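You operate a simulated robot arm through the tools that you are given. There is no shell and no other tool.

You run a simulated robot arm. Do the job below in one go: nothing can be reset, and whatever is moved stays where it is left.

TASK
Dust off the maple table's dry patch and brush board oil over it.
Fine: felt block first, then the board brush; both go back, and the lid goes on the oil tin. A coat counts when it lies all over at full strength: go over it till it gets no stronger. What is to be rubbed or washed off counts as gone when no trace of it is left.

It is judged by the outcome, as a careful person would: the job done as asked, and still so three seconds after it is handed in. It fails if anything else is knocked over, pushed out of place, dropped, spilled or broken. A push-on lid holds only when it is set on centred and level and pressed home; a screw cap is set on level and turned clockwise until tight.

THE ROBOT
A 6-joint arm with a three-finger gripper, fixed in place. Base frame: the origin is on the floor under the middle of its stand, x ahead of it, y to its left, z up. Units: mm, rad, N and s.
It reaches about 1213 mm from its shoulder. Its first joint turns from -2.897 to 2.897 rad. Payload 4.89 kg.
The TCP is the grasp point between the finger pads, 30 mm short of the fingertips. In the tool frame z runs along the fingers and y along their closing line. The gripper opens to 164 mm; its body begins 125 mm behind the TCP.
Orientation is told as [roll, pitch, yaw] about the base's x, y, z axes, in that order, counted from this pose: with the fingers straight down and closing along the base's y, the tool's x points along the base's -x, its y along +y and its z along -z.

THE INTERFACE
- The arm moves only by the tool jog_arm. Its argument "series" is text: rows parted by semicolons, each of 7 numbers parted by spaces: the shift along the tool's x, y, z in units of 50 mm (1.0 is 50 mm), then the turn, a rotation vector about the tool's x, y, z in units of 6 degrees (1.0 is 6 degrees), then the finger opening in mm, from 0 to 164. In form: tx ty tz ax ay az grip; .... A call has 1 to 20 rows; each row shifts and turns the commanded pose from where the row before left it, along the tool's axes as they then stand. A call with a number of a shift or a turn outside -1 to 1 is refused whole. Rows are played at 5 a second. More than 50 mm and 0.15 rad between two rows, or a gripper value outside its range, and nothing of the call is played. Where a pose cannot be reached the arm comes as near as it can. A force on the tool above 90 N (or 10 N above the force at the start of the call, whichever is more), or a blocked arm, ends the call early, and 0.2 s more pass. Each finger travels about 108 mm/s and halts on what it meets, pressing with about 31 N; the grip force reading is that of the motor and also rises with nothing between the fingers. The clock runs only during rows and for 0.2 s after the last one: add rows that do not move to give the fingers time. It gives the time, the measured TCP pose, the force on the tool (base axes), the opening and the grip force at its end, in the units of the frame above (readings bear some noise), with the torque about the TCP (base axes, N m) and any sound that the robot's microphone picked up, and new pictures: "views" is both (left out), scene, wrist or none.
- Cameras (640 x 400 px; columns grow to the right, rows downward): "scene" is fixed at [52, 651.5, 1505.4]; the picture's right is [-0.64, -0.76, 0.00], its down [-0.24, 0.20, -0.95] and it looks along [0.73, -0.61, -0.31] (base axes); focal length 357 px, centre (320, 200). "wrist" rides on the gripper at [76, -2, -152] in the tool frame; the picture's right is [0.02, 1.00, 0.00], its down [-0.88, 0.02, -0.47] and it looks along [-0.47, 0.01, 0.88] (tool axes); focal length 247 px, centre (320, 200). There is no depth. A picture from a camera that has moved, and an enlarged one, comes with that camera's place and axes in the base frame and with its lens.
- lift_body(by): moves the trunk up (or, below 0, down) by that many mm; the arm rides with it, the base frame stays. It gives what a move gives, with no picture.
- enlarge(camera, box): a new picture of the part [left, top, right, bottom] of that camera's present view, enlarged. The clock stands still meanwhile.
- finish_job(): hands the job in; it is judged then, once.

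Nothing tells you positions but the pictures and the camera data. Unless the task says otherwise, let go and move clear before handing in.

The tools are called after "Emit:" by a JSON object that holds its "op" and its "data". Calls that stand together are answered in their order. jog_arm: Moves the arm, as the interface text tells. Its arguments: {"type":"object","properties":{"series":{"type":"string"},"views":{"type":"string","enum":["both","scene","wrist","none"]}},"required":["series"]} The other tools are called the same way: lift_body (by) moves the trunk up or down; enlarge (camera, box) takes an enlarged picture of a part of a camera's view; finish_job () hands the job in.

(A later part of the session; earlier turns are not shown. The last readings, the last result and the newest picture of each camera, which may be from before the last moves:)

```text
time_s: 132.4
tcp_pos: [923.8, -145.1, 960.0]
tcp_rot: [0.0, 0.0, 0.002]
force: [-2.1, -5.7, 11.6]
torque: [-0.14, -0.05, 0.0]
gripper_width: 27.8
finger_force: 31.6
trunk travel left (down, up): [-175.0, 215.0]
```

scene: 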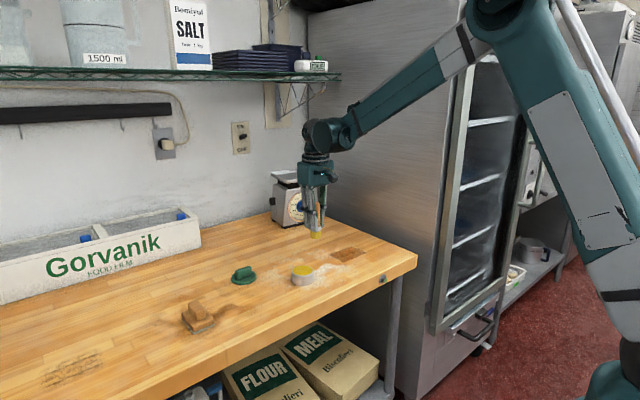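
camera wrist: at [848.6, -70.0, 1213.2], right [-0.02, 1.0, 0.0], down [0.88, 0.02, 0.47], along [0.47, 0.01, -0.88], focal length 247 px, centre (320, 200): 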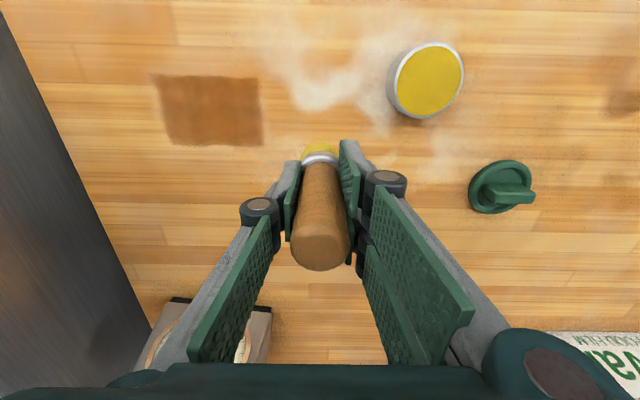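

Emit:
{"op": "jog_arm", "data": {"series": "0 -0.416 0.003 0 0 0 10;0 -0.416 0.002 0 0 0 10;0 -0.416 0 0 0 0 10;0 -0.416 0 0 0 0 10;0 -0.416 0 0 0 0 10;0.38 0 0.006 0 0 0 10;0 0.416 0.003 0 0 0 10;0 0.416 0.003 0 0 0 10;0 0.416 0.003 0 0 0 10;0 0.416 0.003 0 0 0 10;0 0.416 0.003 0 0 0 10;0 0 0 0 0 0 10", "views": "none"}}

Emit:
{"op": "jog_arm", "data": {"series": "0.4 0 0.004 0 0 0 10;0 -0.416 0 0 0 0 10;0 -0.416 0 0 0 0 10;0 -0.416 0 0 0 0 10;0 -0.416 0 0 0 0 10;0 -0.416 0 0 0 0 10;0.4 0 0.006 0 0 0 10;0 0.416 0.003 0 0 0 10;0 0.416 0.003 0 0 0 10;0 0.416 0.003 0 0 0 10;0 0.416 0.003 0 0 0 10;0 0.416 0.003 0 0 0 10;0 0 0 0 0 0 10", "views": "none"}}

```text
time_s: 135.0
tcp_pos: [904.6, -144.2, 958.7]
tcp_rot: [0.001, -0.001, -0.002]
force: [-0.6, -12.7, 28.1]
torque: [-0.43, -0.07, -0.01]
gripper_width: 27.7
finger_force: 30.8
trunk travel left (down, up): [-175.0, 215.0]
```

```text
time_s: 137.8
tcp_pos: [866.2, -146.9, 957.4]
tcp_rot: [-0.001, 0.001, 0.0]
force: [0.6, -0.2, -1.2]
torque: [-0.01, 0.01, 0.04]
gripper_width: 27.8
finger_force: 31.0
trunk travel left (down, up): [-175.0, 215.0]
```

Emit:
{"op": "jog_arm", "data": {"series": "0 0 -0.3 0 0 0 10;0 0 -0.9 0 0 0 10;-0.4 0.4 -0.8 0 0 0 10;-0.4 0.9 0 0 0 0 10;-0.4 0.7 0 0 0 0 10;0 0 0 0 0 0 10", "views": "both"}}

Emit:
{"op": "enlarge", "data": {"camera": "wrist", "box": [140, 60, 284, 160]}}

Emit:
{"op": "enlarge", "data": {"camera": "scene", "box": [325, 240, 373, 270]}}

Emit:
{"op": "enlarge", "data": {"camera": "scene", "box": [290, 170, 350, 250]}}

```text
time_s: 139.2
tcp_pos: [926.9, -42.2, 1059.0]
tcp_rot: [0.0, 0.0, 0.0]
force: [0.4, -0.2, -1.4]
torque: [-0.07, 0.07, -0.01]
gripper_width: 27.6
finger_force: 31.0
trunk travel left (down, up): [-175.0, 215.0]
camera wrist: at [851.2, -43.6, 1209.6], right [-0.02, 1.0, 0.0], down [0.88, 0.02, 0.47], along [0.47, 0.01, -0.88], focal length 247 px, centre (320, 200)
```

scene: 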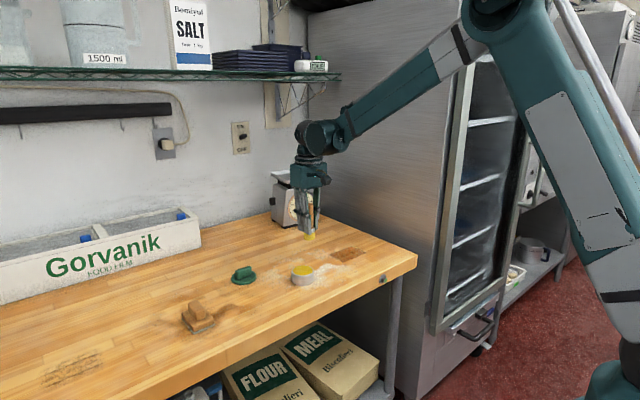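
wrist: 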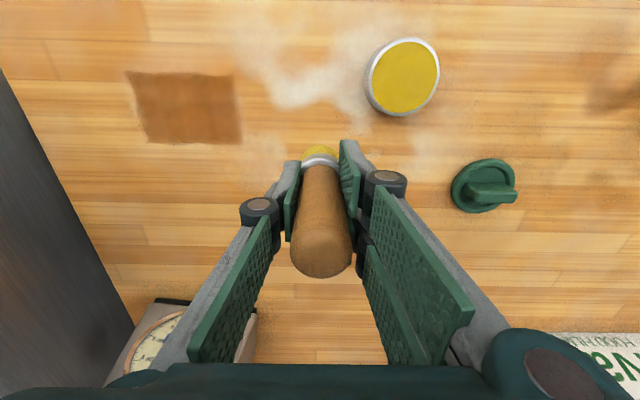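

```text
4.00 times, centred on (212, 110) of wrist
camera zoom: at [851.2, -43.6, 1209.6], right [-0.02, 1.0, 0.0], down [0.88, 0.02, 0.47], along [0.47, 0.01, -0.88], focal length 988 px, centre (752, 560)
```

zoom: 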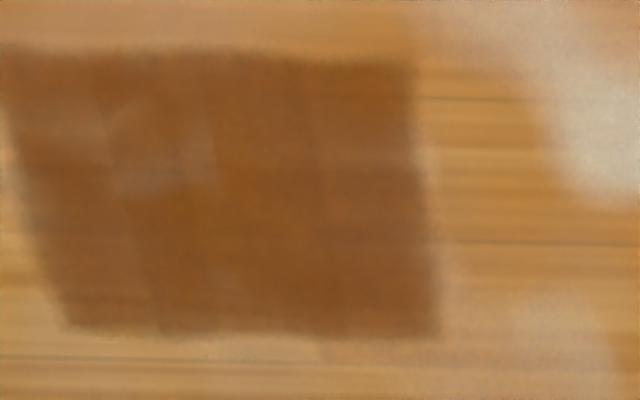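

```text
13.33 times, centred on (349, 255) of scene
camera zoom: at [52.0, 651.5, 1505.4], right [-0.64, -0.76, 0.0], down [-0.24, 0.2, -0.95], along [0.73, -0.61, -0.31], focal length 4763 px, centre (-67, -533)
```

zoom: 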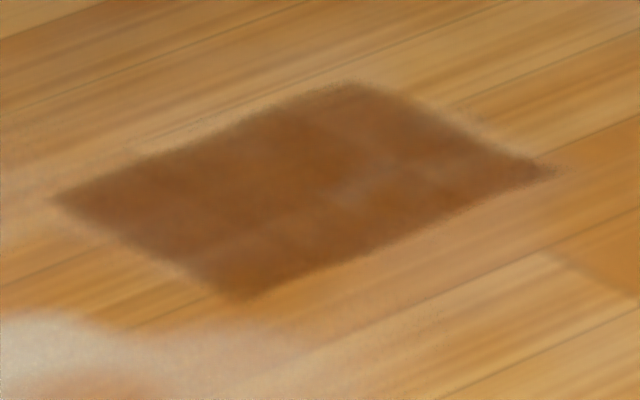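

```text
5.00 times, centred on (320, 210) of scene
camera zoom: at [52.0, 651.5, 1505.4], right [-0.64, -0.76, 0.0], down [-0.24, 0.2, -0.95], along [0.73, -0.61, -0.31], focal length 1786 px, centre (320, 150)
```

zoom: 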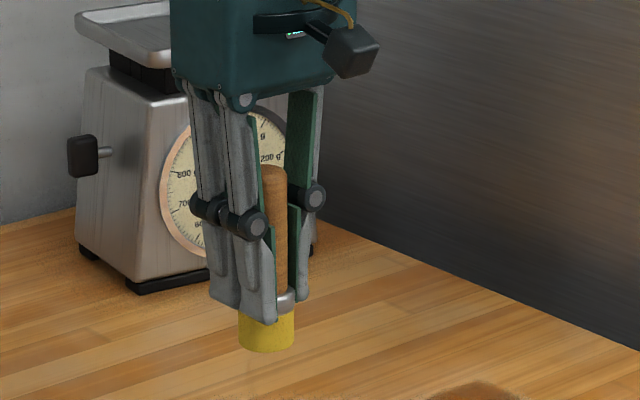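

The coat looks unchanged between the last two rounds except for very slight differences, so it's at or near full strength. For certainty I'll reload once more and do one more complete round, including the edges.

Emit:
{"op": "jog_arm", "data": {"series": "0.34 0.4 0 0 0 0 10;0.34 0.4 0 0 0 0 10;0.34 0.4 0 0 0 0 10;0.34 0.42 0 0 0 0 10;0 0 0.6 0 0 0 10;0 0 0.5 0 0 0 10;0 0 0.08 0 0 0 10;0 0 0 0 0 0 10", "views": "scene"}}

Emit:
{"op": "enlarge", "data": {"camera": "scene", "box": [260, 210, 340, 294]}}

```text
time_s: 141.0
tcp_pos: [856.2, 35.4, 1000.1]
tcp_rot: [-0.001, 0.0, -0.001]
force: [1.1, -0.3, -1.0]
torque: [0.02, 0.09, 0.0]
gripper_width: 27.7
finger_force: 30.6
trunk travel left (down, up): [-175.0, 215.0]
```

scene: 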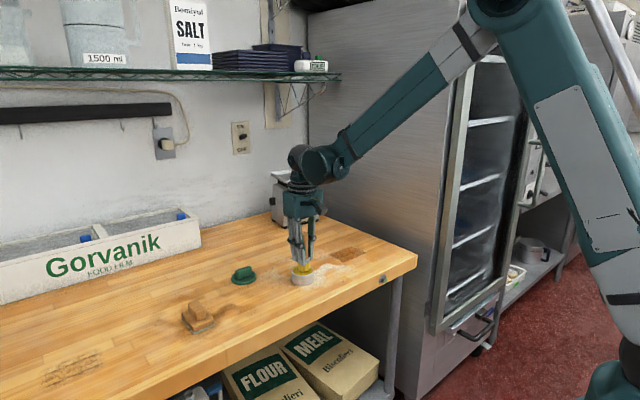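

```text
4.76 times, centred on (300, 252) of scene
camera zoom: at [52.0, 651.5, 1505.4], right [-0.64, -0.76, 0.0], down [-0.24, 0.2, -0.95], along [0.73, -0.61, -0.31], focal length 1701 px, centre (415, -48)
```

zoom: 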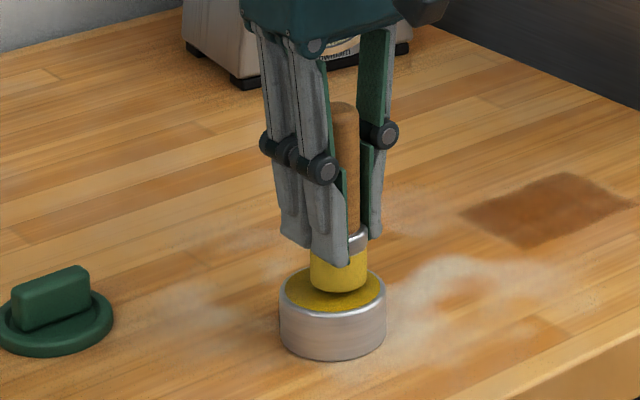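

Emit:
{"op": "jog_arm", "data": {"series": "-0.03 0.06 0 0 0 0 10;0 0 0.08 0 0 0 10;0 0 0 0 0 0 10", "views": "none"}}

Emit:
{"op": "jog_arm", "data": {"series": "0 0 0.03 0 0 0 10;0 0 0 0 0 0 10", "views": "none"}}

Emit:
{"op": "jog_arm", "data": {"series": "0 0 0.02 0 0 0 10;0 0 0 0 0 0 10", "views": "none"}}

```text
time_s: 141.8
tcp_pos: [857.4, 39.5, 996.8]
tcp_rot: [0.0, -0.001, 0.001]
force: [0.0, -0.7, -1.4]
torque: [0.01, 0.0, 0.01]
gripper_width: 27.8
finger_force: 30.7
trunk travel left (down, up): [-175.0, 215.0]
```

```text
time_s: 142.4
tcp_pos: [856.9, 39.0, 994.3]
tcp_rot: [0.0, 0.001, 0.001]
force: [0.4, -0.5, -0.5]
torque: [0.01, 0.0, -0.01]
gripper_width: 27.9
finger_force: 30.9
trunk travel left (down, up): [-175.0, 215.0]
```

```text
time_s: 143.0
tcp_pos: [858.5, 39.4, 994.4]
tcp_rot: [0.001, 0.001, 0.001]
force: [1.8, 0.7, 12.0]
torque: [0.0, -0.09, -0.01]
gripper_width: 27.7
finger_force: 31.1
trunk travel left (down, up): [-175.0, 215.0]
```

Emit:
{"op": "jog_arm", "data": {"series": "0 0 -0.2 0 0 0 10;0 0 -0.5 0 0 0 10;0 0 -0.5 0 0 0 10;-0.04 -0.92 0 0 0 0 10;-0.04 -0.92 0 0 0 0 10;-0.04 -0.92 0 0 0 0 10;-0.04 -0.92 0.2 0 0 0 10;0 0 0.6 0 0 0 10;0 0 0.6 0 0 0 10;0 0 0.36 0 0 0 10;0 0 0.08 0 0 0 10;0 0 0 0 0 0 10", "views": "none"}}

Emit:
{"op": "jog_arm", "data": {"series": "0 0 0.04 0 0 0 10;0 0 0 0 0 0 10", "views": "none"}}

Emit:
{"op": "jog_arm", "data": {"series": "0 0 0.025 0 0 0 10;0 0 0 0 0 0 10", "views": "none"}}

```text
time_s: 145.6
tcp_pos: [866.3, -145.8, 959.9]
tcp_rot: [0.001, 0.0, -0.001]
force: [0.0, 0.4, -1.4]
torque: [0.02, 0.03, 0.02]
gripper_width: 27.4
finger_force: 30.9
trunk travel left (down, up): [-175.0, 215.0]
```

```text
time_s: 146.2
tcp_pos: [865.2, -145.9, 958.1]
tcp_rot: [0.0, 0.001, -0.001]
force: [-0.4, -0.1, 0.1]
torque: [-0.04, 0.0, -0.04]
gripper_width: 27.8
finger_force: 31.0
trunk travel left (down, up): [-175.0, 215.0]
```

```text
time_s: 146.8
tcp_pos: [866.4, -145.8, 958.2]
tcp_rot: [0.0, 0.0, 0.001]
force: [1.5, 0.7, 17.1]
torque: [0.02, 0.02, 0.03]
gripper_width: 27.7
finger_force: 31.0
trunk travel left (down, up): [-175.0, 215.0]
```

Emit:
{"op": "jog_arm", "data": {"series": "0.08 0.06 0 0 0 0 10;0 -0.44 0 0 0 0 10;0 -0.44 0 0 0 0 10;0 -0.44 0 0 0 0 10;0 -0.44 0 0 0 0 10;0 -0.44 0 0 0 0 10;-0.36 0 0.005 0 0 0 10;0 0.44 0.003 0 0 0 10;0 0.44 0.003 0 0 0 10;0 0.44 0.003 0 0 0 10;0 0.44 0.003 0 0 0 10;0 0.44 0.003 0 0 0 10;0 0 0 0 0 0 10", "views": "none"}}

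Emit:
{"op": "jog_arm", "data": {"series": "-0.36 0 0.004 0 0 0 10;0 -0.44 0 0 0 0 10;0 -0.44 0 0 0 0 10;0 -0.44 0 0 0 0 10;0 -0.44 0 0 0 0 10;0 -0.44 0 0 0 0 10;-0.36 0 0.005 0 0 0 10;0 0.44 0.003 0 0 0 10;0 0.44 0.003 0 0 0 10;0 0.44 0.003 0 0 0 10;0 0.44 0.003 0 0 0 10;0 0.44 0.003 0 0 0 10;0 0 0 0 0 0 10", "views": "none"}}

Emit:
{"op": "jog_arm", "data": {"series": "-0.32 0 0.006 0 0 0 10;0 -0.44 0.002 0 0 0 10;0 -0.44 0 0 0 0 10;0 -0.44 0 0 0 0 10;0 -0.44 0 0 0 0 10;0 -0.44 0 0 0 0 10;0 0 0 0 0 0 10", "views": "none"}}

```text
time_s: 149.6
tcp_pos: [879.8, -140.8, 957.4]
tcp_rot: [0.0, 0.0, 0.0]
force: [0.3, -11.2, 26.6]
torque: [-0.43, 0.0, -0.02]
gripper_width: 27.7
finger_force: 30.8
trunk travel left (down, up): [-175.0, 215.0]
```

```text
time_s: 152.4
tcp_pos: [915.8, -143.4, 956.9]
tcp_rot: [0.0, -0.001, -0.001]
force: [0.0, -10.8, 23.3]
torque: [-0.32, 0.01, 0.04]
gripper_width: 27.7
finger_force: 30.9
trunk travel left (down, up): [-175.0, 215.0]
```

```text
time_s: 154.0
tcp_pos: [930.9, -250.7, 956.8]
tcp_rot: [0.001, 0.0, 0.0]
force: [1.7, 23.0, 44.7]
torque: [1.11, -0.12, -0.03]
gripper_width: 27.7
finger_force: 31.0
trunk travel left (down, up): [-175.0, 215.0]
```

Emit:
{"op": "jog_arm", "data": {"series": "0 0 -0.3 0 0 0 10;0 0 -0.9 0 0 0 10;0 0 -0.8 0 0 0 10;0 0.9 0 0 0 0 10;0 0.9 0 0 0 0 10;0 0.9 0 0 0 0 10;0 0.9 0 0 0 0 10;0 0 0 0 0 0 10", "views": "both"}}

Emit:
{"op": "enlarge", "data": {"camera": "wrist", "box": [140, 60, 284, 160]}}

Emit:
{"op": "enlarge", "data": {"camera": "scene", "box": [325, 240, 373, 270]}}

Emit:
{"op": "enlarge", "data": {"camera": "scene", "box": [280, 170, 340, 250]}}

```text
time_s: 155.8
tcp_pos: [931.7, -71.3, 1055.1]
tcp_rot: [0.0, 0.002, 0.0]
force: [0.3, 1.3, -1.8]
torque: [-0.05, -0.02, 0.0]
gripper_width: 27.5
finger_force: 31.4
trunk travel left (down, up): [-175.0, 215.0]
camera wrist: at [855.5, -72.3, 1206.5], right [-0.02, 1.0, 0.0], down [0.88, 0.02, 0.47], along [0.47, 0.01, -0.88], focal length 247 px, centre (320, 200)
```

scene: 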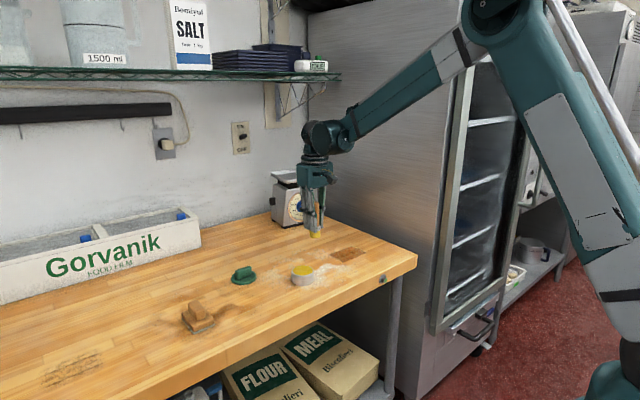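
wrist: 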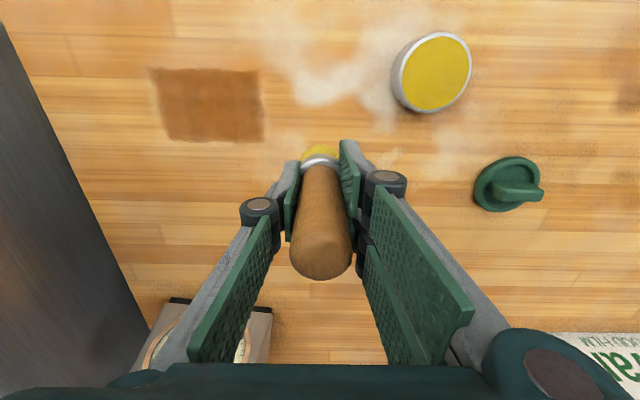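

```text
4.00 times, centred on (212, 110) of wrist
camera zoom: at [855.5, -72.3, 1206.5], right [-0.02, 1.0, 0.0], down [0.88, 0.02, 0.47], along [0.47, 0.01, -0.88], focal length 988 px, centre (752, 560)
```

zoom: 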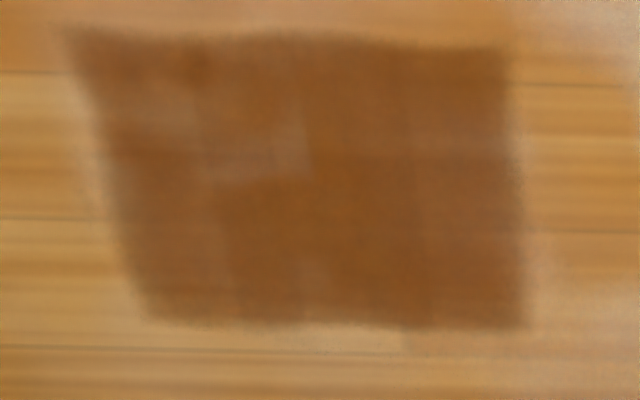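

```text
13.33 times, centred on (349, 255) of scene
camera zoom: at [52.0, 651.5, 1505.4], right [-0.64, -0.76, 0.0], down [-0.24, 0.2, -0.95], along [0.73, -0.61, -0.31], focal length 4763 px, centre (-67, -533)
```

zoom: 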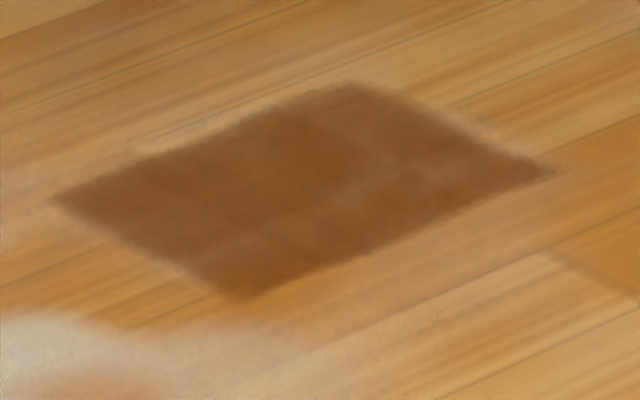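

```text
5.00 times, centred on (310, 210) of scene
camera zoom: at [52.0, 651.5, 1505.4], right [-0.64, -0.76, 0.0], down [-0.24, 0.2, -0.95], along [0.73, -0.61, -0.31], focal length 1786 px, centre (370, 150)
```

zoom: 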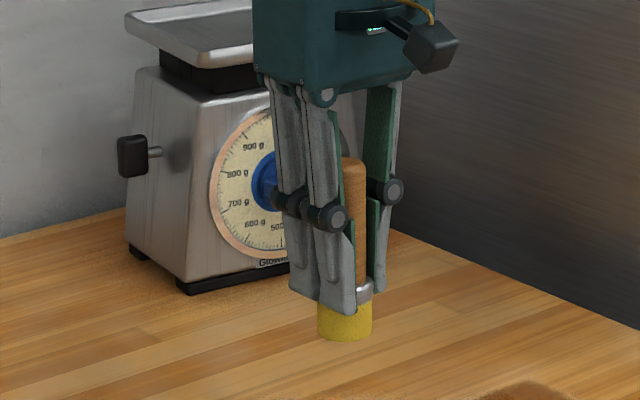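

The coat looks the same as after the previous round. The brush is still loaded, so I'll do one last full pass to be sure it gets no stronger.

Emit:
{"op": "jog_arm", "data": {"series": "0 -0.72 0 0 0 0 10;0 -0.72 0 0 0 0 10;0 0 0.6 0 0 0 10;0 0 0.7 0 0 0 10;0 0 0.5 0 0 0 10;0 0 0.08 0 0 0 10;0 0 0 0 0 0 10", "views": "none"}}

Emit:
{"op": "jog_arm", "data": {"series": "0 0 0.04 0 0 0 10;0 0 0.02 0 0 0 10;0 0 0 0 0 0 10", "views": "none"}}

```text
time_s: 157.4
tcp_pos: [933.6, -145.1, 961.3]
tcp_rot: [0.001, 0.0, 0.001]
force: [1.0, 1.0, -0.3]
torque: [0.01, 0.03, -0.01]
gripper_width: 27.4
finger_force: 30.8
trunk travel left (down, up): [-175.0, 215.0]
```

```text
time_s: 158.2
tcp_pos: [933.8, -144.1, 959.9]
tcp_rot: [0.0, -0.001, 0.0]
force: [-0.4, -0.2, -0.4]
torque: [-0.03, -0.01, -0.01]
gripper_width: 27.4
finger_force: 30.9
trunk travel left (down, up): [-175.0, 215.0]
```

Emit:
{"op": "jog_arm", "data": {"series": "0 0 0.03 0 0 0 10;0 0 0 0 0 0 10", "views": "none"}}

Emit:
{"op": "jog_arm", "data": {"series": "0 0 0.03 0 0 0 10;0 0 0 0 0 0 10", "views": "none"}}

```text
time_s: 158.8
tcp_pos: [932.8, -143.7, 958.9]
tcp_rot: [-0.001, 0.0, 0.001]
force: [-0.3, 0.1, -1.2]
torque: [0.04, 0.02, 0.01]
gripper_width: 27.7
finger_force: 31.0
trunk travel left (down, up): [-175.0, 215.0]
```

```text
time_s: 159.4
tcp_pos: [932.6, -143.8, 956.6]
tcp_rot: [0.001, -0.002, -0.001]
force: [3.5, -2.9, 14.6]
torque: [-0.11, -0.2, -0.03]
gripper_width: 27.6
finger_force: 31.0
trunk travel left (down, up): [-175.0, 215.0]
```

Emit:
{"op": "jog_arm", "data": {"series": "0 -0.44 0 0 0 0 10;0 -0.44 0 0 0 0 10;0 -0.44 0 0 0 0 10;0 -0.44 0 0 0 0 10;0 -0.44 0 0 0 0 10;0.36 0 0.003 0 0 0 10;0 0.44 0.002 0 0 0 10;0 0.44 0.002 0 0 0 10;0 0.44 0.002 0 0 0 10;0 0.44 0.002 0 0 0 10;0 0.44 0.002 0 0 0 10;0 0 0 0 0 0 10", "views": "none"}}

Emit:
{"op": "jog_arm", "data": {"series": "0.36 0 0.003 0 0 0 10;0 -0.44 0 0 0 0 10;0 -0.44 0 0 0 0 10;0 -0.44 0 0 0 0 10;0 -0.44 0 0 0 0 10;0 -0.44 0 0 0 0 10;0.36 0 0.003 0 0 0 10;0 0.44 0.002 0 0 0 10;0 0.44 0.002 0 0 0 10;0 0.44 0.002 0 0 0 10;0 0.44 0.002 0 0 0 10;0 0.44 0.002 0 0 0 10;0 0 0 0 0 0 10", "views": "none"}}

Emit:
{"op": "jog_arm", "data": {"series": "0.34 0 0.003 0 0 0 10;0 -0.44 0 0 0 0 10;0 -0.44 0 0 0 0 10;0 -0.44 0 0 0 0 10;0 -0.44 0 0 0 0 10;0 -0.44 0 0 0 0 10;0 0 0 0 0 0 10", "views": "none"}}

```text
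time_s: 162.0
tcp_pos: [912.9, -143.8, 956.1]
tcp_rot: [0.0, -0.002, -0.001]
force: [-1.9, -22.8, 52.3]
torque: [-0.87, 0.11, -0.01]
gripper_width: 27.7
finger_force: 30.5
trunk travel left (down, up): [-175.0, 215.0]
```

```text
time_s: 164.8
tcp_pos: [876.0, -145.2, 955.4]
tcp_rot: [0.0, -0.001, 0.0]
force: [1.3, -25.8, 73.3]
torque: [-0.98, 0.07, 0.03]
gripper_width: 27.7
finger_force: 30.4
trunk travel left (down, up): [-175.0, 215.0]
```

```text
time_s: 165.1
tcp_pos: [874.1, -144.0, 956.8]
tcp_rot: [-0.001, -0.007, 0.001]
force: [-2.9, -2.2, 39.5]
torque: [0.14, 0.45, -0.01]
gripper_width: 27.7
finger_force: 30.5
trunk travel left (down, up): [-175.0, 215.0]
stopped in row 1: the force on the tool passed its limit at 101 N (the readings are from after the stop); the commanded pose is now the measured one
```

The brush can no longer slip in the grip, so force built up and the last call stopped. I ease off and check.

Emit:
{"op": "jog_arm", "data": {"series": "0 0 -0.015 0 0 0 10;0 0 0 0 0 0 10", "views": "none"}}

```text
time_s: 165.7
tcp_pos: [874.7, -144.7, 956.7]
tcp_rot: [-0.001, -0.007, 0.001]
force: [-6.6, 0.5, 27.1]
torque: [0.16, 0.53, -0.01]
gripper_width: 27.5
finger_force: 30.8
trunk travel left (down, up): [-175.0, 215.0]
```

Emit:
{"op": "jog_arm", "data": {"series": "0 0 -0.01 0 0.067 0 10;0 0 0 0 0 0 10", "views": "none"}}

```text
time_s: 166.3
tcp_pos: [875.0, -145.0, 956.1]
tcp_rot: [-0.002, -0.001, 0.001]
force: [-1.8, 2.3, 22.6]
torque: [0.23, 0.02, 0.01]
gripper_width: 28.0
finger_force: 30.9
trunk travel left (down, up): [-175.0, 215.0]
```

Emit:
{"op": "jog_arm", "data": {"series": "0.26 0 -0.004 0 0 0 10;0 -0.43 0 0 0 0 10;0 -0.43 0 0 0 0 10;0 -0.43 0 0 0 0 10;0 -0.43 0 0 0 0 10;0 -0.43 0 0 0 0 10;0 0 0 0 0 0 10", "views": "none"}}

Emit:
{"op": "jog_arm", "data": {"series": "0 0 -0.3 0 0 0 10;0 0 -0.9 0 0 0 10;0 0 -0.8 0 0 0 10;-0.46 0.8 0 0 0 0 10;-0.46 0.8 0 0 0 0 10;-0.46 0.8 0 0 0 0 10;0 0.9 0 0 0 0 10;0 0.3 0 0 0 0 10;0 0 0 0 0 0 10", "views": "both"}}

Emit:
{"op": "enlarge", "data": {"camera": "wrist", "box": [140, 60, 284, 160]}}

Emit:
{"op": "enlarge", "data": {"camera": "scene", "box": [325, 240, 373, 270]}}

```text
time_s: 167.9
tcp_pos: [861.7, -252.9, 956.7]
tcp_rot: [0.001, 0.0, 0.0]
force: [-1.8, 8.5, 26.3]
torque: [0.35, 0.01, 0.03]
gripper_width: 28.0
finger_force: 31.5
trunk travel left (down, up): [-175.0, 215.0]
```

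```text
time_s: 169.9
tcp_pos: [932.2, -71.7, 1055.8]
tcp_rot: [0.001, 0.002, 0.0]
force: [0.5, 1.4, -0.5]
torque: [-0.1, -0.05, 0.03]
gripper_width: 27.8
finger_force: 30.4
trunk travel left (down, up): [-175.0, 215.0]
camera wrist: at [855.4, -72.2, 1207.9], right [-0.02, 1.0, 0.0], down [0.88, 0.02, 0.47], along [0.47, 0.01, -0.88], focal length 247 px, centre (320, 200)
```

scene: 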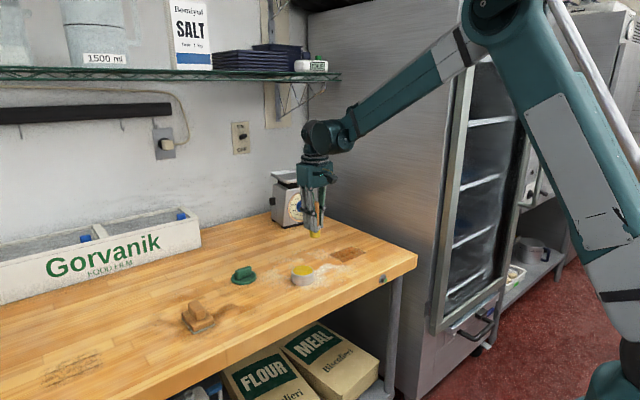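
wrist: 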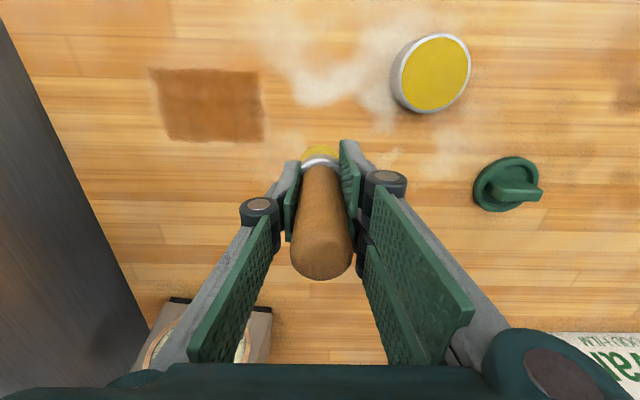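

```text
4.00 times, centred on (212, 110) of wrist
camera zoom: at [855.4, -72.2, 1207.9], right [-0.02, 1.0, 0.0], down [0.88, 0.02, 0.47], along [0.47, 0.01, -0.88], focal length 988 px, centre (752, 560)
```

zoom: 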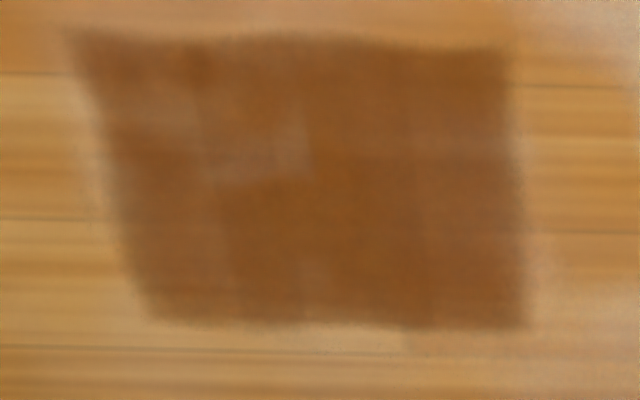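

```text
13.33 times, centred on (349, 255) of scene
camera zoom: at [52.0, 651.5, 1505.4], right [-0.64, -0.76, 0.0], down [-0.24, 0.2, -0.95], along [0.73, -0.61, -0.31], focal length 4763 px, centre (-67, -533)
```

zoom: 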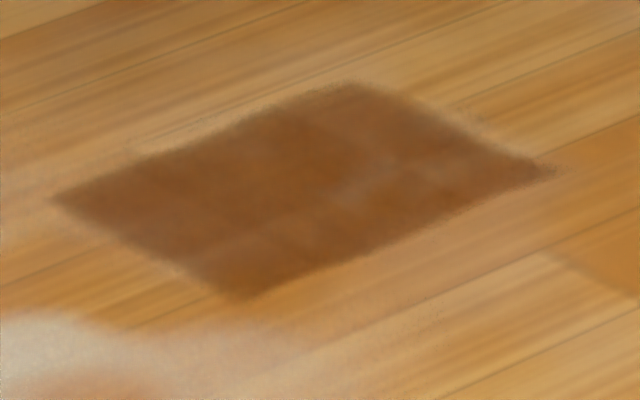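

The coat no longer changes, so it's at full strength. I take a very close look at the patch's borders for any left-over dust.

Emit:
{"op": "enlarge", "data": {"camera": "wrist", "box": [140, 60, 188, 90]}}

Emit:
{"op": "enlarge", "data": {"camera": "wrist", "box": [240, 90, 288, 150]}}

Emit:
{"op": "enlarge", "data": {"camera": "wrist", "box": [150, 100, 230, 150]}}

```text
13.33 times, centred on (164, 75) of wrist
camera zoom: at [855.4, -72.2, 1207.9], right [-0.02, 1.0, 0.0], down [0.88, 0.02, 0.47], along [0.47, 0.01, -0.88], focal length 3293 px, centre (2400, 1867)
```

zoom: 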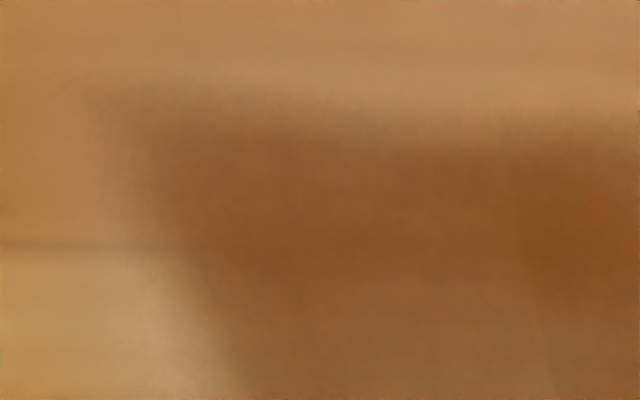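

```text
6.67 times, centred on (264, 120) of wrist
camera zoom: at [855.4, -72.2, 1207.9], right [-0.02, 1.0, 0.0], down [0.88, 0.02, 0.47], along [0.47, 0.01, -0.88], focal length 1646 px, centre (693, 733)
```

zoom: 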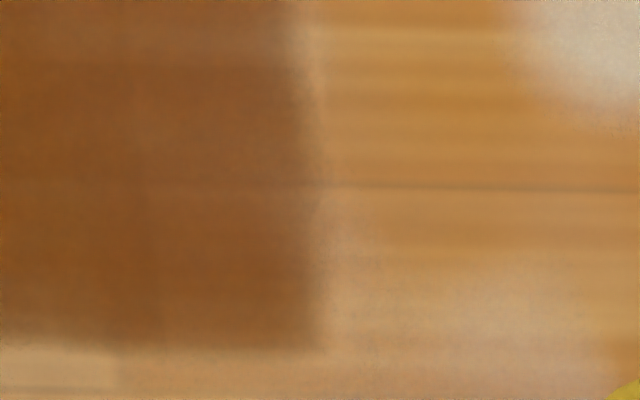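

```text
8.00 times, centred on (190, 125) of wrist
camera zoom: at [855.4, -72.2, 1207.9], right [-0.02, 1.0, 0.0], down [0.88, 0.02, 0.47], along [0.47, 0.01, -0.88], focal length 1976 px, centre (1360, 800)
```

zoom: 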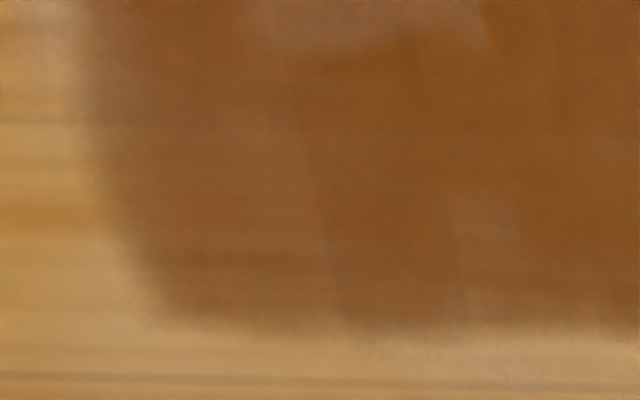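

There are faint lighter bands near the two y-ends of the patch (beyond y≈−229 and y≈−168), where my strokes turned around. To be safe I'll reload and brush those ends crosswise, overshooting the edges, and see if they darken.

Emit:
{"op": "jog_arm", "data": {"series": "0.37 0.55 0 0 0 0 10;0.37 0.55 0 0 0 0 10;0.37 0.55 0 0 0 0 10;0.37 0.56 0 0 0 0 10;0 0 0.6 0 0 0 10;0 0 0.5 0 0 0 10;0 0 0.06 0 0 0 10;0 0 0 0 0 0 10", "views": "none"}}

```text
time_s: 171.7
tcp_pos: [857.3, 39.9, 998.1]
tcp_rot: [0.001, 0.002, 0.001]
force: [0.3, -0.2, -0.8]
torque: [0.01, 0.05, -0.02]
gripper_width: 27.6
finger_force: 31.1
trunk travel left (down, up): [-175.0, 215.0]
```

Emit:
{"op": "jog_arm", "data": {"series": "0 0 0.06 0 0 0 10;0 0 0 0 0 0 10", "views": "none"}}

Emit:
{"op": "jog_arm", "data": {"series": "0 0 0.03 0 0 0 10;0 0 0 0 0 0 10", "views": "none"}}

```text
time_s: 172.3
tcp_pos: [857.3, 39.8, 995.9]
tcp_rot: [-0.001, 0.0, -0.001]
force: [-0.2, -0.6, -1.1]
torque: [-0.01, -0.01, 0.01]
gripper_width: 27.8
finger_force: 31.0
trunk travel left (down, up): [-175.0, 215.0]
```

```text
time_s: 172.9
tcp_pos: [858.4, 39.3, 994.2]
tcp_rot: [0.001, 0.001, -0.001]
force: [1.4, -0.5, -0.3]
torque: [-0.01, -0.02, 0.03]
gripper_width: 27.7
finger_force: 30.6
trunk travel left (down, up): [-175.0, 215.0]
```

Emit:
{"op": "jog_arm", "data": {"series": "0 0 0.025 0 0 0 10;0 0 0 0 0 0 10", "views": "none"}}

```text
time_s: 173.5
tcp_pos: [858.6, 39.7, 993.0]
tcp_rot: [0.0, 0.001, 0.0]
force: [1.5, -0.3, 2.1]
torque: [0.02, -0.09, 0.02]
gripper_width: 27.7
finger_force: 31.3
trunk travel left (down, up): [-175.0, 215.0]
```

Emit:
{"op": "jog_arm", "data": {"series": "0 0 0.012 0 0 0 10;0 0 0 0 0 0 10;0 0 -0.2 0 0 0 10;0 0 -0.5 0 0 0 10;0 0 -0.5 0 0 0 10;0.04 -0.94 0 0 0 0 10;0.04 -0.94 0 0 0 0 10;0.04 -0.94 0 0 0 0 10;0 -0.94 0.2 0 0 0 10;0 0 0.6 0 0 0 10;0 0 0.6 0 0 0 10;0 0 0.36 0 0 0 10;0 0 0.1 0 0 0 10;0 0 0 0 0 0 10", "views": "none"}}

Emit:
{"op": "jog_arm", "data": {"series": "0 0 0.02 0 0 0 10;0 0 0 0 0 0 10", "views": "none"}}

```text
time_s: 176.5
tcp_pos: [852.4, -148.8, 958.1]
tcp_rot: [-0.001, 0.002, 0.0]
force: [0.0, 0.2, -0.6]
torque: [-0.02, -0.02, 0.02]
gripper_width: 27.9
finger_force: 30.8
trunk travel left (down, up): [-175.0, 215.0]
```

```text
time_s: 177.1
tcp_pos: [850.6, -149.2, 957.8]
tcp_rot: [0.0, 0.001, 0.002]
force: [0.5, -0.9, -0.1]
torque: [0.01, 0.01, -0.01]
gripper_width: 27.7
finger_force: 30.8
trunk travel left (down, up): [-175.0, 215.0]
```

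Emit:
{"op": "jog_arm", "data": {"series": "0 0 0.02 0 0 0 10;0 0 0 0 0 0 10", "views": "none"}}

```text
time_s: 177.7
tcp_pos: [850.7, -148.9, 956.5]
tcp_rot: [0.001, 0.002, 0.0]
force: [1.5, 0.8, 5.5]
torque: [0.05, -0.19, 0.0]
gripper_width: 27.5
finger_force: 31.1
trunk travel left (down, up): [-175.0, 215.0]
```

Emit:
{"op": "jog_arm", "data": {"series": "-0.36 0 0.01 0 0 0 10;-0.37 0 0 0 0 0 10;-0.37 0 0 0 0 0 10;-0.37 0 0 0 0 0 10;-0.37 0 0 0 0 0 10;0 0.3 0 0 0 0 10;0.37 0 0 0 0 0 10;0.37 0 0 0 0 0 10;0.37 0 0 0 0 0 10;0.37 0 0 0 0 0 10;0.37 0 0 0 0 0 10;0 0 0 0 0 0 10", "views": "none"}}

Emit:
{"op": "jog_arm", "data": {"series": "0 -0.3 0 0 0 0 10;0 -0.3 0 0 0 0 10;-0.37 0 0 0 0 0 10;-0.37 0 0 0 0 0 10;-0.37 0 0 0 0 0 10;-0.37 0 0 0 0 0 10;-0.37 0 0 0 0 0 10;0 0 0 0 0 0 10", "views": "none"}}

```text
time_s: 180.3
tcp_pos: [849.8, -132.3, 956.3]
tcp_rot: [-0.002, 0.002, -0.001]
force: [4.1, -0.9, 29.4]
torque: [0.0, -0.23, -0.01]
gripper_width: 27.7
finger_force: 30.9
trunk travel left (down, up): [-175.0, 215.0]
```

```text
time_s: 182.1
tcp_pos: [942.8, -163.2, 956.1]
tcp_rot: [0.0, 0.0, 0.0]
force: [-8.7, -0.1, 24.6]
torque: [0.04, 0.43, 0.02]
gripper_width: 27.9
finger_force: 30.9
trunk travel left (down, up): [-175.0, 215.0]
```

Emit:
{"op": "jog_arm", "data": {"series": "0 -0.36 0 0 0 0 10;0.37 0 0 0 0 0 10;0.37 0 0 0 0 0 10;0.37 0 0 0 0 0 10;0.37 0 0 0 0 0 10;0.37 0 0 0 0 0 10;0 -0.36 0 0 0 0 10;-0.37 0 0 0 0 0 10;-0.37 0 0 0 0 0 10;-0.37 0 0 0 0 0 10;-0.37 0 0 0 0 0 10;-0.37 0 0 0 0 0 10;0 0 0 0 0 0 10", "views": "none"}}

Emit:
{"op": "jog_arm", "data": {"series": "0 -0.36 0 0 0 0 10;0.37 0 0 0 0 0 10;0.37 0 0 0 0 0 10;0.37 0 0 0 0 0 10;0.37 0 0 0 0 0 10;0.37 0 0 0 0 0 10;0 -0.36 0 0 0 0 10;-0.37 0 0 0 0 0 10;-0.37 0 0 0 0 0 10;-0.37 0 0 0 0 0 10;-0.37 0 0 0 0 0 10;-0.37 0 0 0 0 0 10;0 0 0 0 0 0 10", "views": "none"}}

Emit:
{"op": "jog_arm", "data": {"series": "0 -0.36 0 0 0 0 10;0.37 0 0 0 0 0 10;0.37 0 0 0 0 0 10;0.37 0 0 0 0 0 10;0.37 0 0 0 0 0 10;0.37 0 0 0 0 0 10;0 -0.26 0 0 0 0 10;-0.37 0 0 0 0 0 10;-0.37 0 0 0 0 0 10;-0.37 0 0 0 0 0 10;-0.37 0 0 0 0 0 10;-0.37 0 0 0 0 0 10;0 0 0 0 0 0 10", "views": "none"}}

```text
time_s: 184.9
tcp_pos: [942.1, -199.1, 957.3]
tcp_rot: [0.001, 0.003, -0.001]
force: [-1.6, 0.1, 3.8]
torque: [0.03, 0.07, -0.01]
gripper_width: 27.7
finger_force: 30.9
trunk travel left (down, up): [-175.0, 215.0]
```

```text
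time_s: 187.7
tcp_pos: [941.5, -236.8, 956.5]
tcp_rot: [0.0, 0.001, 0.0]
force: [-4.4, -1.6, 8.0]
torque: [-0.04, 0.19, 0.05]
gripper_width: 27.7
finger_force: 31.1
trunk travel left (down, up): [-175.0, 215.0]
```

```text
time_s: 190.5
tcp_pos: [943.4, -268.3, 957.4]
tcp_rot: [0.0, 0.001, 0.001]
force: [-8.7, -2.1, 20.6]
torque: [-0.05, 0.43, 0.01]
gripper_width: 27.7
finger_force: 31.2
trunk travel left (down, up): [-175.0, 215.0]
```

Contact held throughout. I lift and compare from the same viewpoint as before.

Emit:
{"op": "jog_arm", "data": {"series": "0 0 -0.3 0 0 0 10;0 0 -0.9 0 0 0 10;0 0 -0.78 0 0 0 10;0.05 0.9 0 0 0 0 10;0.05 0.9 0 0 0 0 10;0.05 0.9 0 0 0 0 10;0.06 0.9 0 0 0 0 10;0 0.34 0 0 0 0 10;0 0 0 0 0 0 10", "views": "wrist"}}

Emit:
{"op": "enlarge", "data": {"camera": "wrist", "box": [140, 60, 284, 160]}}

Emit:
{"op": "enlarge", "data": {"camera": "scene", "box": [325, 240, 373, 270]}}

Emit:
{"op": "enlarge", "data": {"camera": "wrist", "box": [150, 100, 230, 150]}}

```text
time_s: 192.5
tcp_pos: [931.6, -71.5, 1054.7]
tcp_rot: [-0.002, 0.001, -0.002]
force: [0.1, 0.0, -1.5]
torque: [-0.04, -0.03, 0.01]
gripper_width: 27.6
finger_force: 30.6
trunk travel left (down, up): [-175.0, 215.0]
camera wrist: at [856.6, -71.8, 1207.1], right [-0.02, 1.0, 0.0], down [0.88, 0.02, 0.47], along [0.47, 0.01, -0.88], focal length 247 px, centre (320, 200)
```

wrist: 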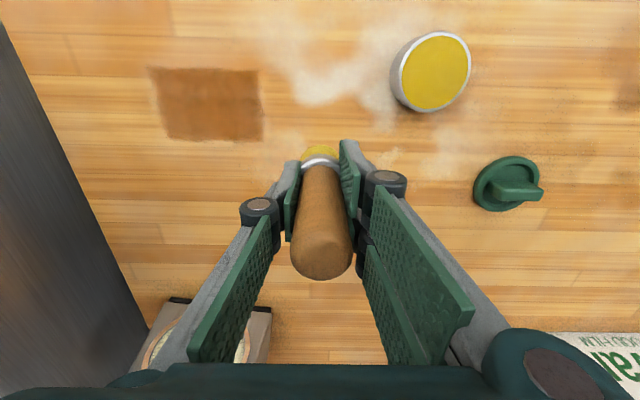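

```text
4.00 times, centred on (212, 110) of wrist
camera zoom: at [856.6, -71.8, 1207.1], right [-0.02, 1.0, 0.0], down [0.88, 0.02, 0.47], along [0.47, 0.01, -0.88], focal length 988 px, centre (752, 560)
```

zoom: 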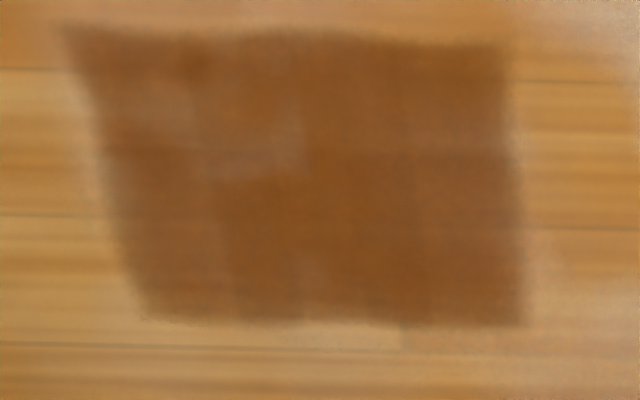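

```text
13.33 times, centred on (349, 255) of scene
camera zoom: at [52.0, 651.5, 1505.4], right [-0.64, -0.76, 0.0], down [-0.24, 0.2, -0.95], along [0.73, -0.61, -0.31], focal length 4763 px, centre (-67, -533)
```

zoom: 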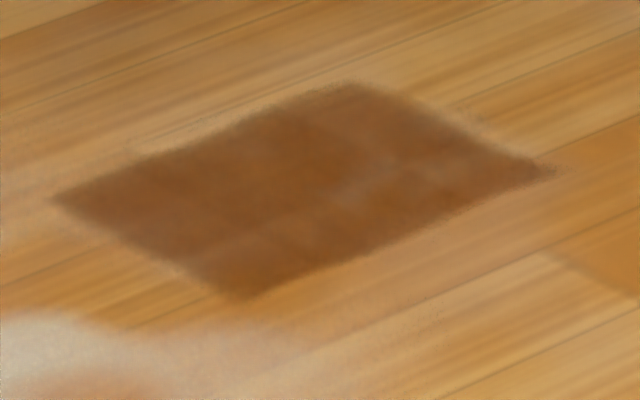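

```text
8.00 times, centred on (190, 125) of wrist
camera zoom: at [856.6, -71.8, 1207.1], right [-0.02, 1.0, 0.0], down [0.88, 0.02, 0.47], along [0.47, 0.01, -0.88], focal length 1976 px, centre (1360, 800)
```

zoom: 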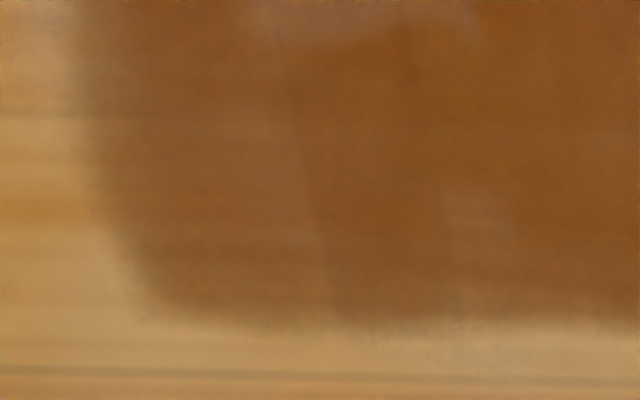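

Nothing got darker, so the coat is at full strength everywhere. Now I take the brush back to its original spot near (828,240).

Emit:
{"op": "jog_arm", "data": {"series": "0.26 0.78 0 0 0 0 10;0.26 0.78 0 0 0 0 10;0.26 0.78 0 0 0 0 10;0.26 0.78 0 0 0 0 10;0.26 0.78 0 0 0 0 10;0.26 0.78 0 0 0 0 10;0.26 0.78 0 0 0 0 10;0.26 0.77 0 0 0 0 10;0 0 0.6 0 0 0 10;0 0 0.6 0 0 0 10;0 0 0.5 0 0 0 10;0 0 0.12 0 0 0 10;0 0 0 0 0 0 10", "views": "both"}}

Emit:
{"op": "enlarge", "data": {"camera": "scene", "box": [190, 200, 300, 320]}}

```text
time_s: 195.3
tcp_pos: [829.9, 240.8, 963.9]
tcp_rot: [0.0, 0.001, -0.002]
force: [0.8, -0.1, -1.3]
torque: [-0.01, 0.07, 0.01]
gripper_width: 27.8
finger_force: 31.2
trunk travel left (down, up): [-175.0, 215.0]
camera wrist: at [753.8, 239.4, 1115.7], right [-0.02, 1.0, 0.0], down [0.88, 0.02, 0.47], along [0.47, 0.01, -0.88], focal length 247 px, centre (320, 200)
```

scene: 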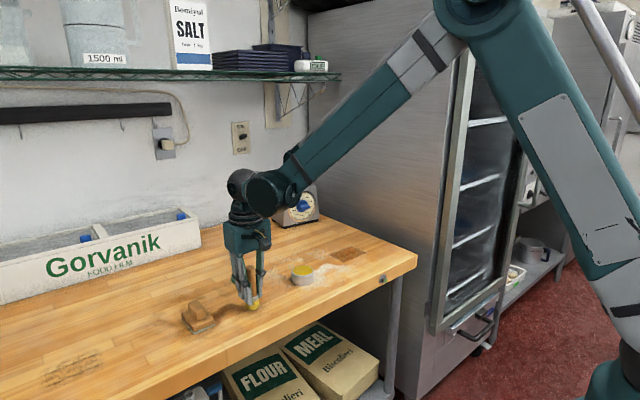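
wrist: 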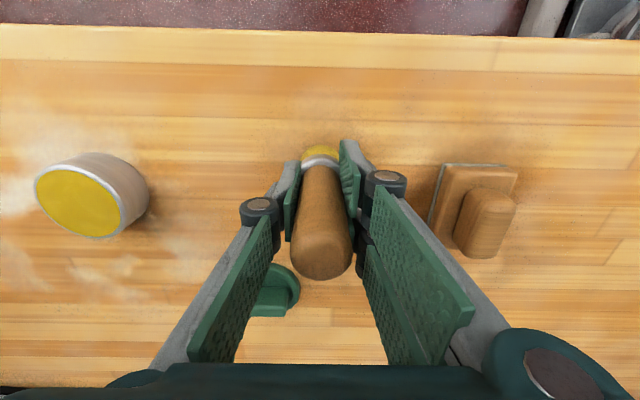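

```text
3.33 times, centred on (245, 260) of scene
camera zoom: at [52.0, 651.5, 1505.4], right [-0.64, -0.76, 0.0], down [-0.24, 0.2, -0.95], along [0.73, -0.61, -0.31], focal length 1191 px, centre (570, 0)
```

zoom: 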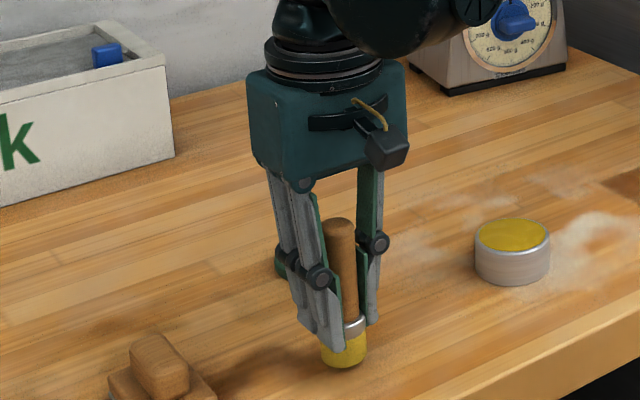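

Emit:
{"op": "jog_arm", "data": {"series": "0.03 0 0.1 0 0 0 10;0 0 0 0 0 0 10", "views": "none"}}

Emit:
{"op": "jog_arm", "data": {"series": "0 0 0.03 0 0 0 10;0 0 0 0 0 0 10", "views": "none"}}

```text
time_s: 195.9
tcp_pos: [827.9, 240.6, 958.7]
tcp_rot: [0.0, 0.0, 0.0]
force: [-0.4, 0.2, -0.8]
torque: [-0.03, 0.01, -0.03]
gripper_width: 27.6
finger_force: 31.6
trunk travel left (down, up): [-175.0, 215.0]
```

```text
time_s: 196.5
tcp_pos: [828.1, 240.2, 956.5]
tcp_rot: [0.0, 0.002, 0.002]
force: [-1.1, 1.0, -1.0]
torque: [0.0, -0.01, 0.01]
gripper_width: 27.7
finger_force: 30.9
trunk travel left (down, up): [-175.0, 215.0]
```

Emit:
{"op": "jog_arm", "data": {"series": "0 0 0.02 0 0 0 10;0 0 0 0 0 0 10", "views": "none"}}

Emit:
{"op": "enlarge", "data": {"camera": "scene", "box": [225, 275, 275, 318]}}

```text
time_s: 197.1
tcp_pos: [825.8, 241.2, 957.2]
tcp_rot: [0.0, 0.0, 0.001]
force: [2.0, 0.2, 7.6]
torque: [-0.03, -0.16, 0.02]
gripper_width: 27.8
finger_force: 31.0
trunk travel left (down, up): [-175.0, 215.0]
```

```text
9.30 times, centred on (250, 296) of scene
camera zoom: at [52.0, 651.5, 1505.4], right [-0.64, -0.76, 0.0], down [-0.24, 0.2, -0.95], along [0.73, -0.61, -0.31], focal length 3323 px, centre (971, -698)
```

zoom: 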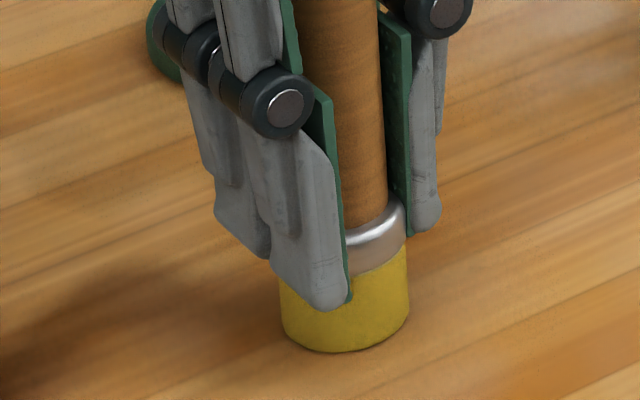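

The brush stands on the table at its home spot with light contact. I open the fingers gradually and lift straight up.

Emit:
{"op": "jog_arm", "data": {"series": "0 0 -0.006 0 0 0 20;0 0 0 0 0 0 34;0 0 0 0 0 0 50;0 0 0 0 0 0 80;0 0 0 0 0 0 80;0 0 -0.4 0 0 0 80;0 0 -0.8 0 0 0 80;0 0 -1 0 0 0 80;0 0 -1 0 0 0 80;0 0 0 0 0 0 80", "views": "both"}}

Emit:
{"op": "enlarge", "data": {"camera": "scene", "box": [170, 240, 330, 340]}}

```text
time_s: 199.3
tcp_pos: [826.2, 241.2, 1116.3]
tcp_rot: [0.001, 0.001, 0.001]
force: [-0.8, -0.1, 0.7]
torque: [0.02, -0.1, 0.01]
gripper_width: 80.1
finger_force: 0.0
trunk travel left (down, up): [-175.0, 215.0]
camera wrist: at [750.5, 239.7, 1269.4], right [-0.02, 1.0, 0.0], down [0.88, 0.02, 0.47], along [0.47, 0.01, -0.88], focal length 247 px, centre (320, 200)
```

scene: 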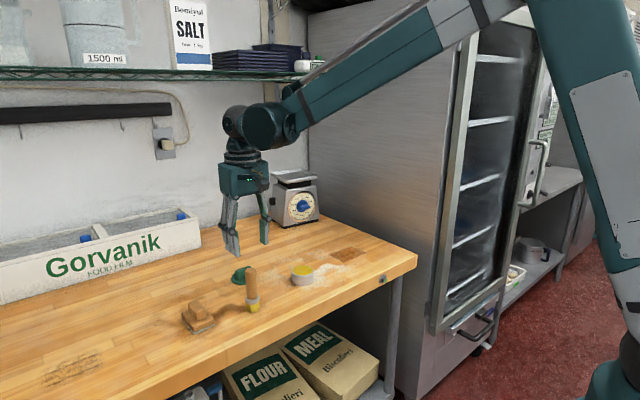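
wrist: 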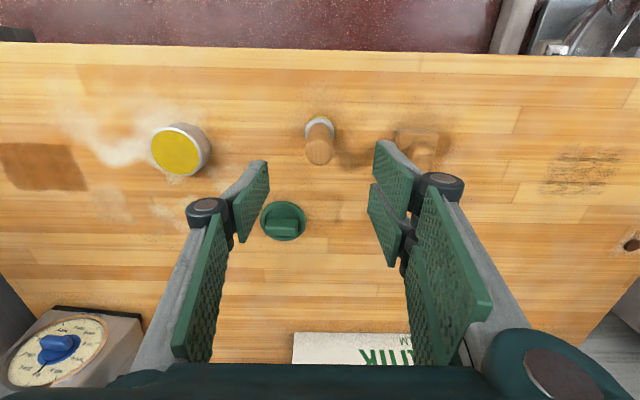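

```text
4.00 times, centred on (250, 290) of scene
camera zoom: at [52.0, 651.5, 1505.4], right [-0.64, -0.76, 0.0], down [-0.24, 0.2, -0.95], along [0.73, -0.61, -0.31], focal length 1429 px, centre (600, -160)
```

zoom: 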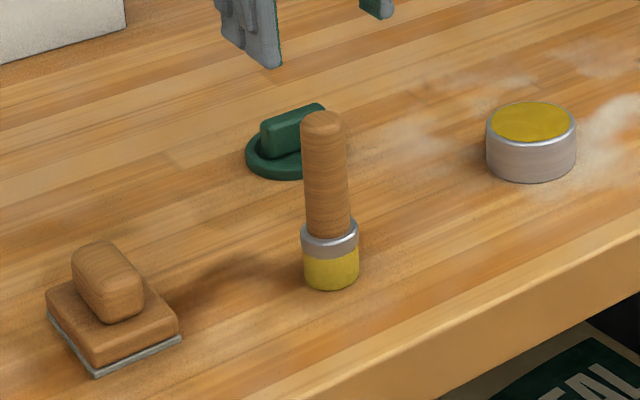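

The brush stands back in place. Next, the lid: I zoom in to measure it and its grip bar.

Emit:
{"op": "enlarge", "data": {"camera": "wrist", "box": [250, 185, 320, 255]}}

Emit:
{"op": "enlarge", "data": {"camera": "scene", "box": [222, 255, 272, 295]}}

Emit:
{"op": "enlarge", "data": {"camera": "wrist", "box": [130, 105, 230, 195]}}

```text
5.71 times, centred on (285, 220) of wrist
camera zoom: at [750.5, 239.7, 1269.4], right [-0.02, 1.0, 0.0], down [0.88, 0.02, 0.47], along [0.47, 0.01, -0.88], focal length 1411 px, centre (520, 86)
```

zoom: 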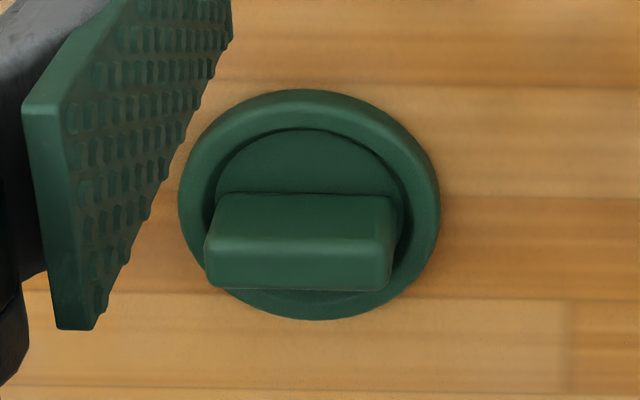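

```text
10.00 times, centred on (247, 275) of scene
camera zoom: at [52.0, 651.5, 1505.4], right [-0.64, -0.76, 0.0], down [-0.24, 0.2, -0.95], along [0.73, -0.61, -0.31], focal length 3572 px, centre (1050, -550)
```

zoom: 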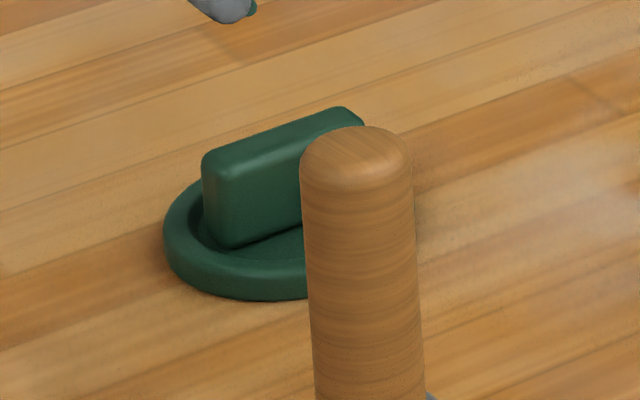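

```text
4.44 times, centred on (180, 150) of wrist
camera zoom: at [750.5, 239.7, 1269.4], right [-0.02, 1.0, 0.0], down [0.88, 0.02, 0.47], along [0.47, 0.01, -0.88], focal length 1098 px, centre (942, 422)
```

zoom: 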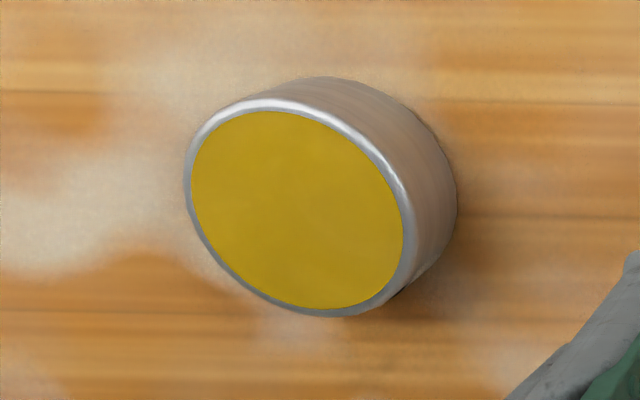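

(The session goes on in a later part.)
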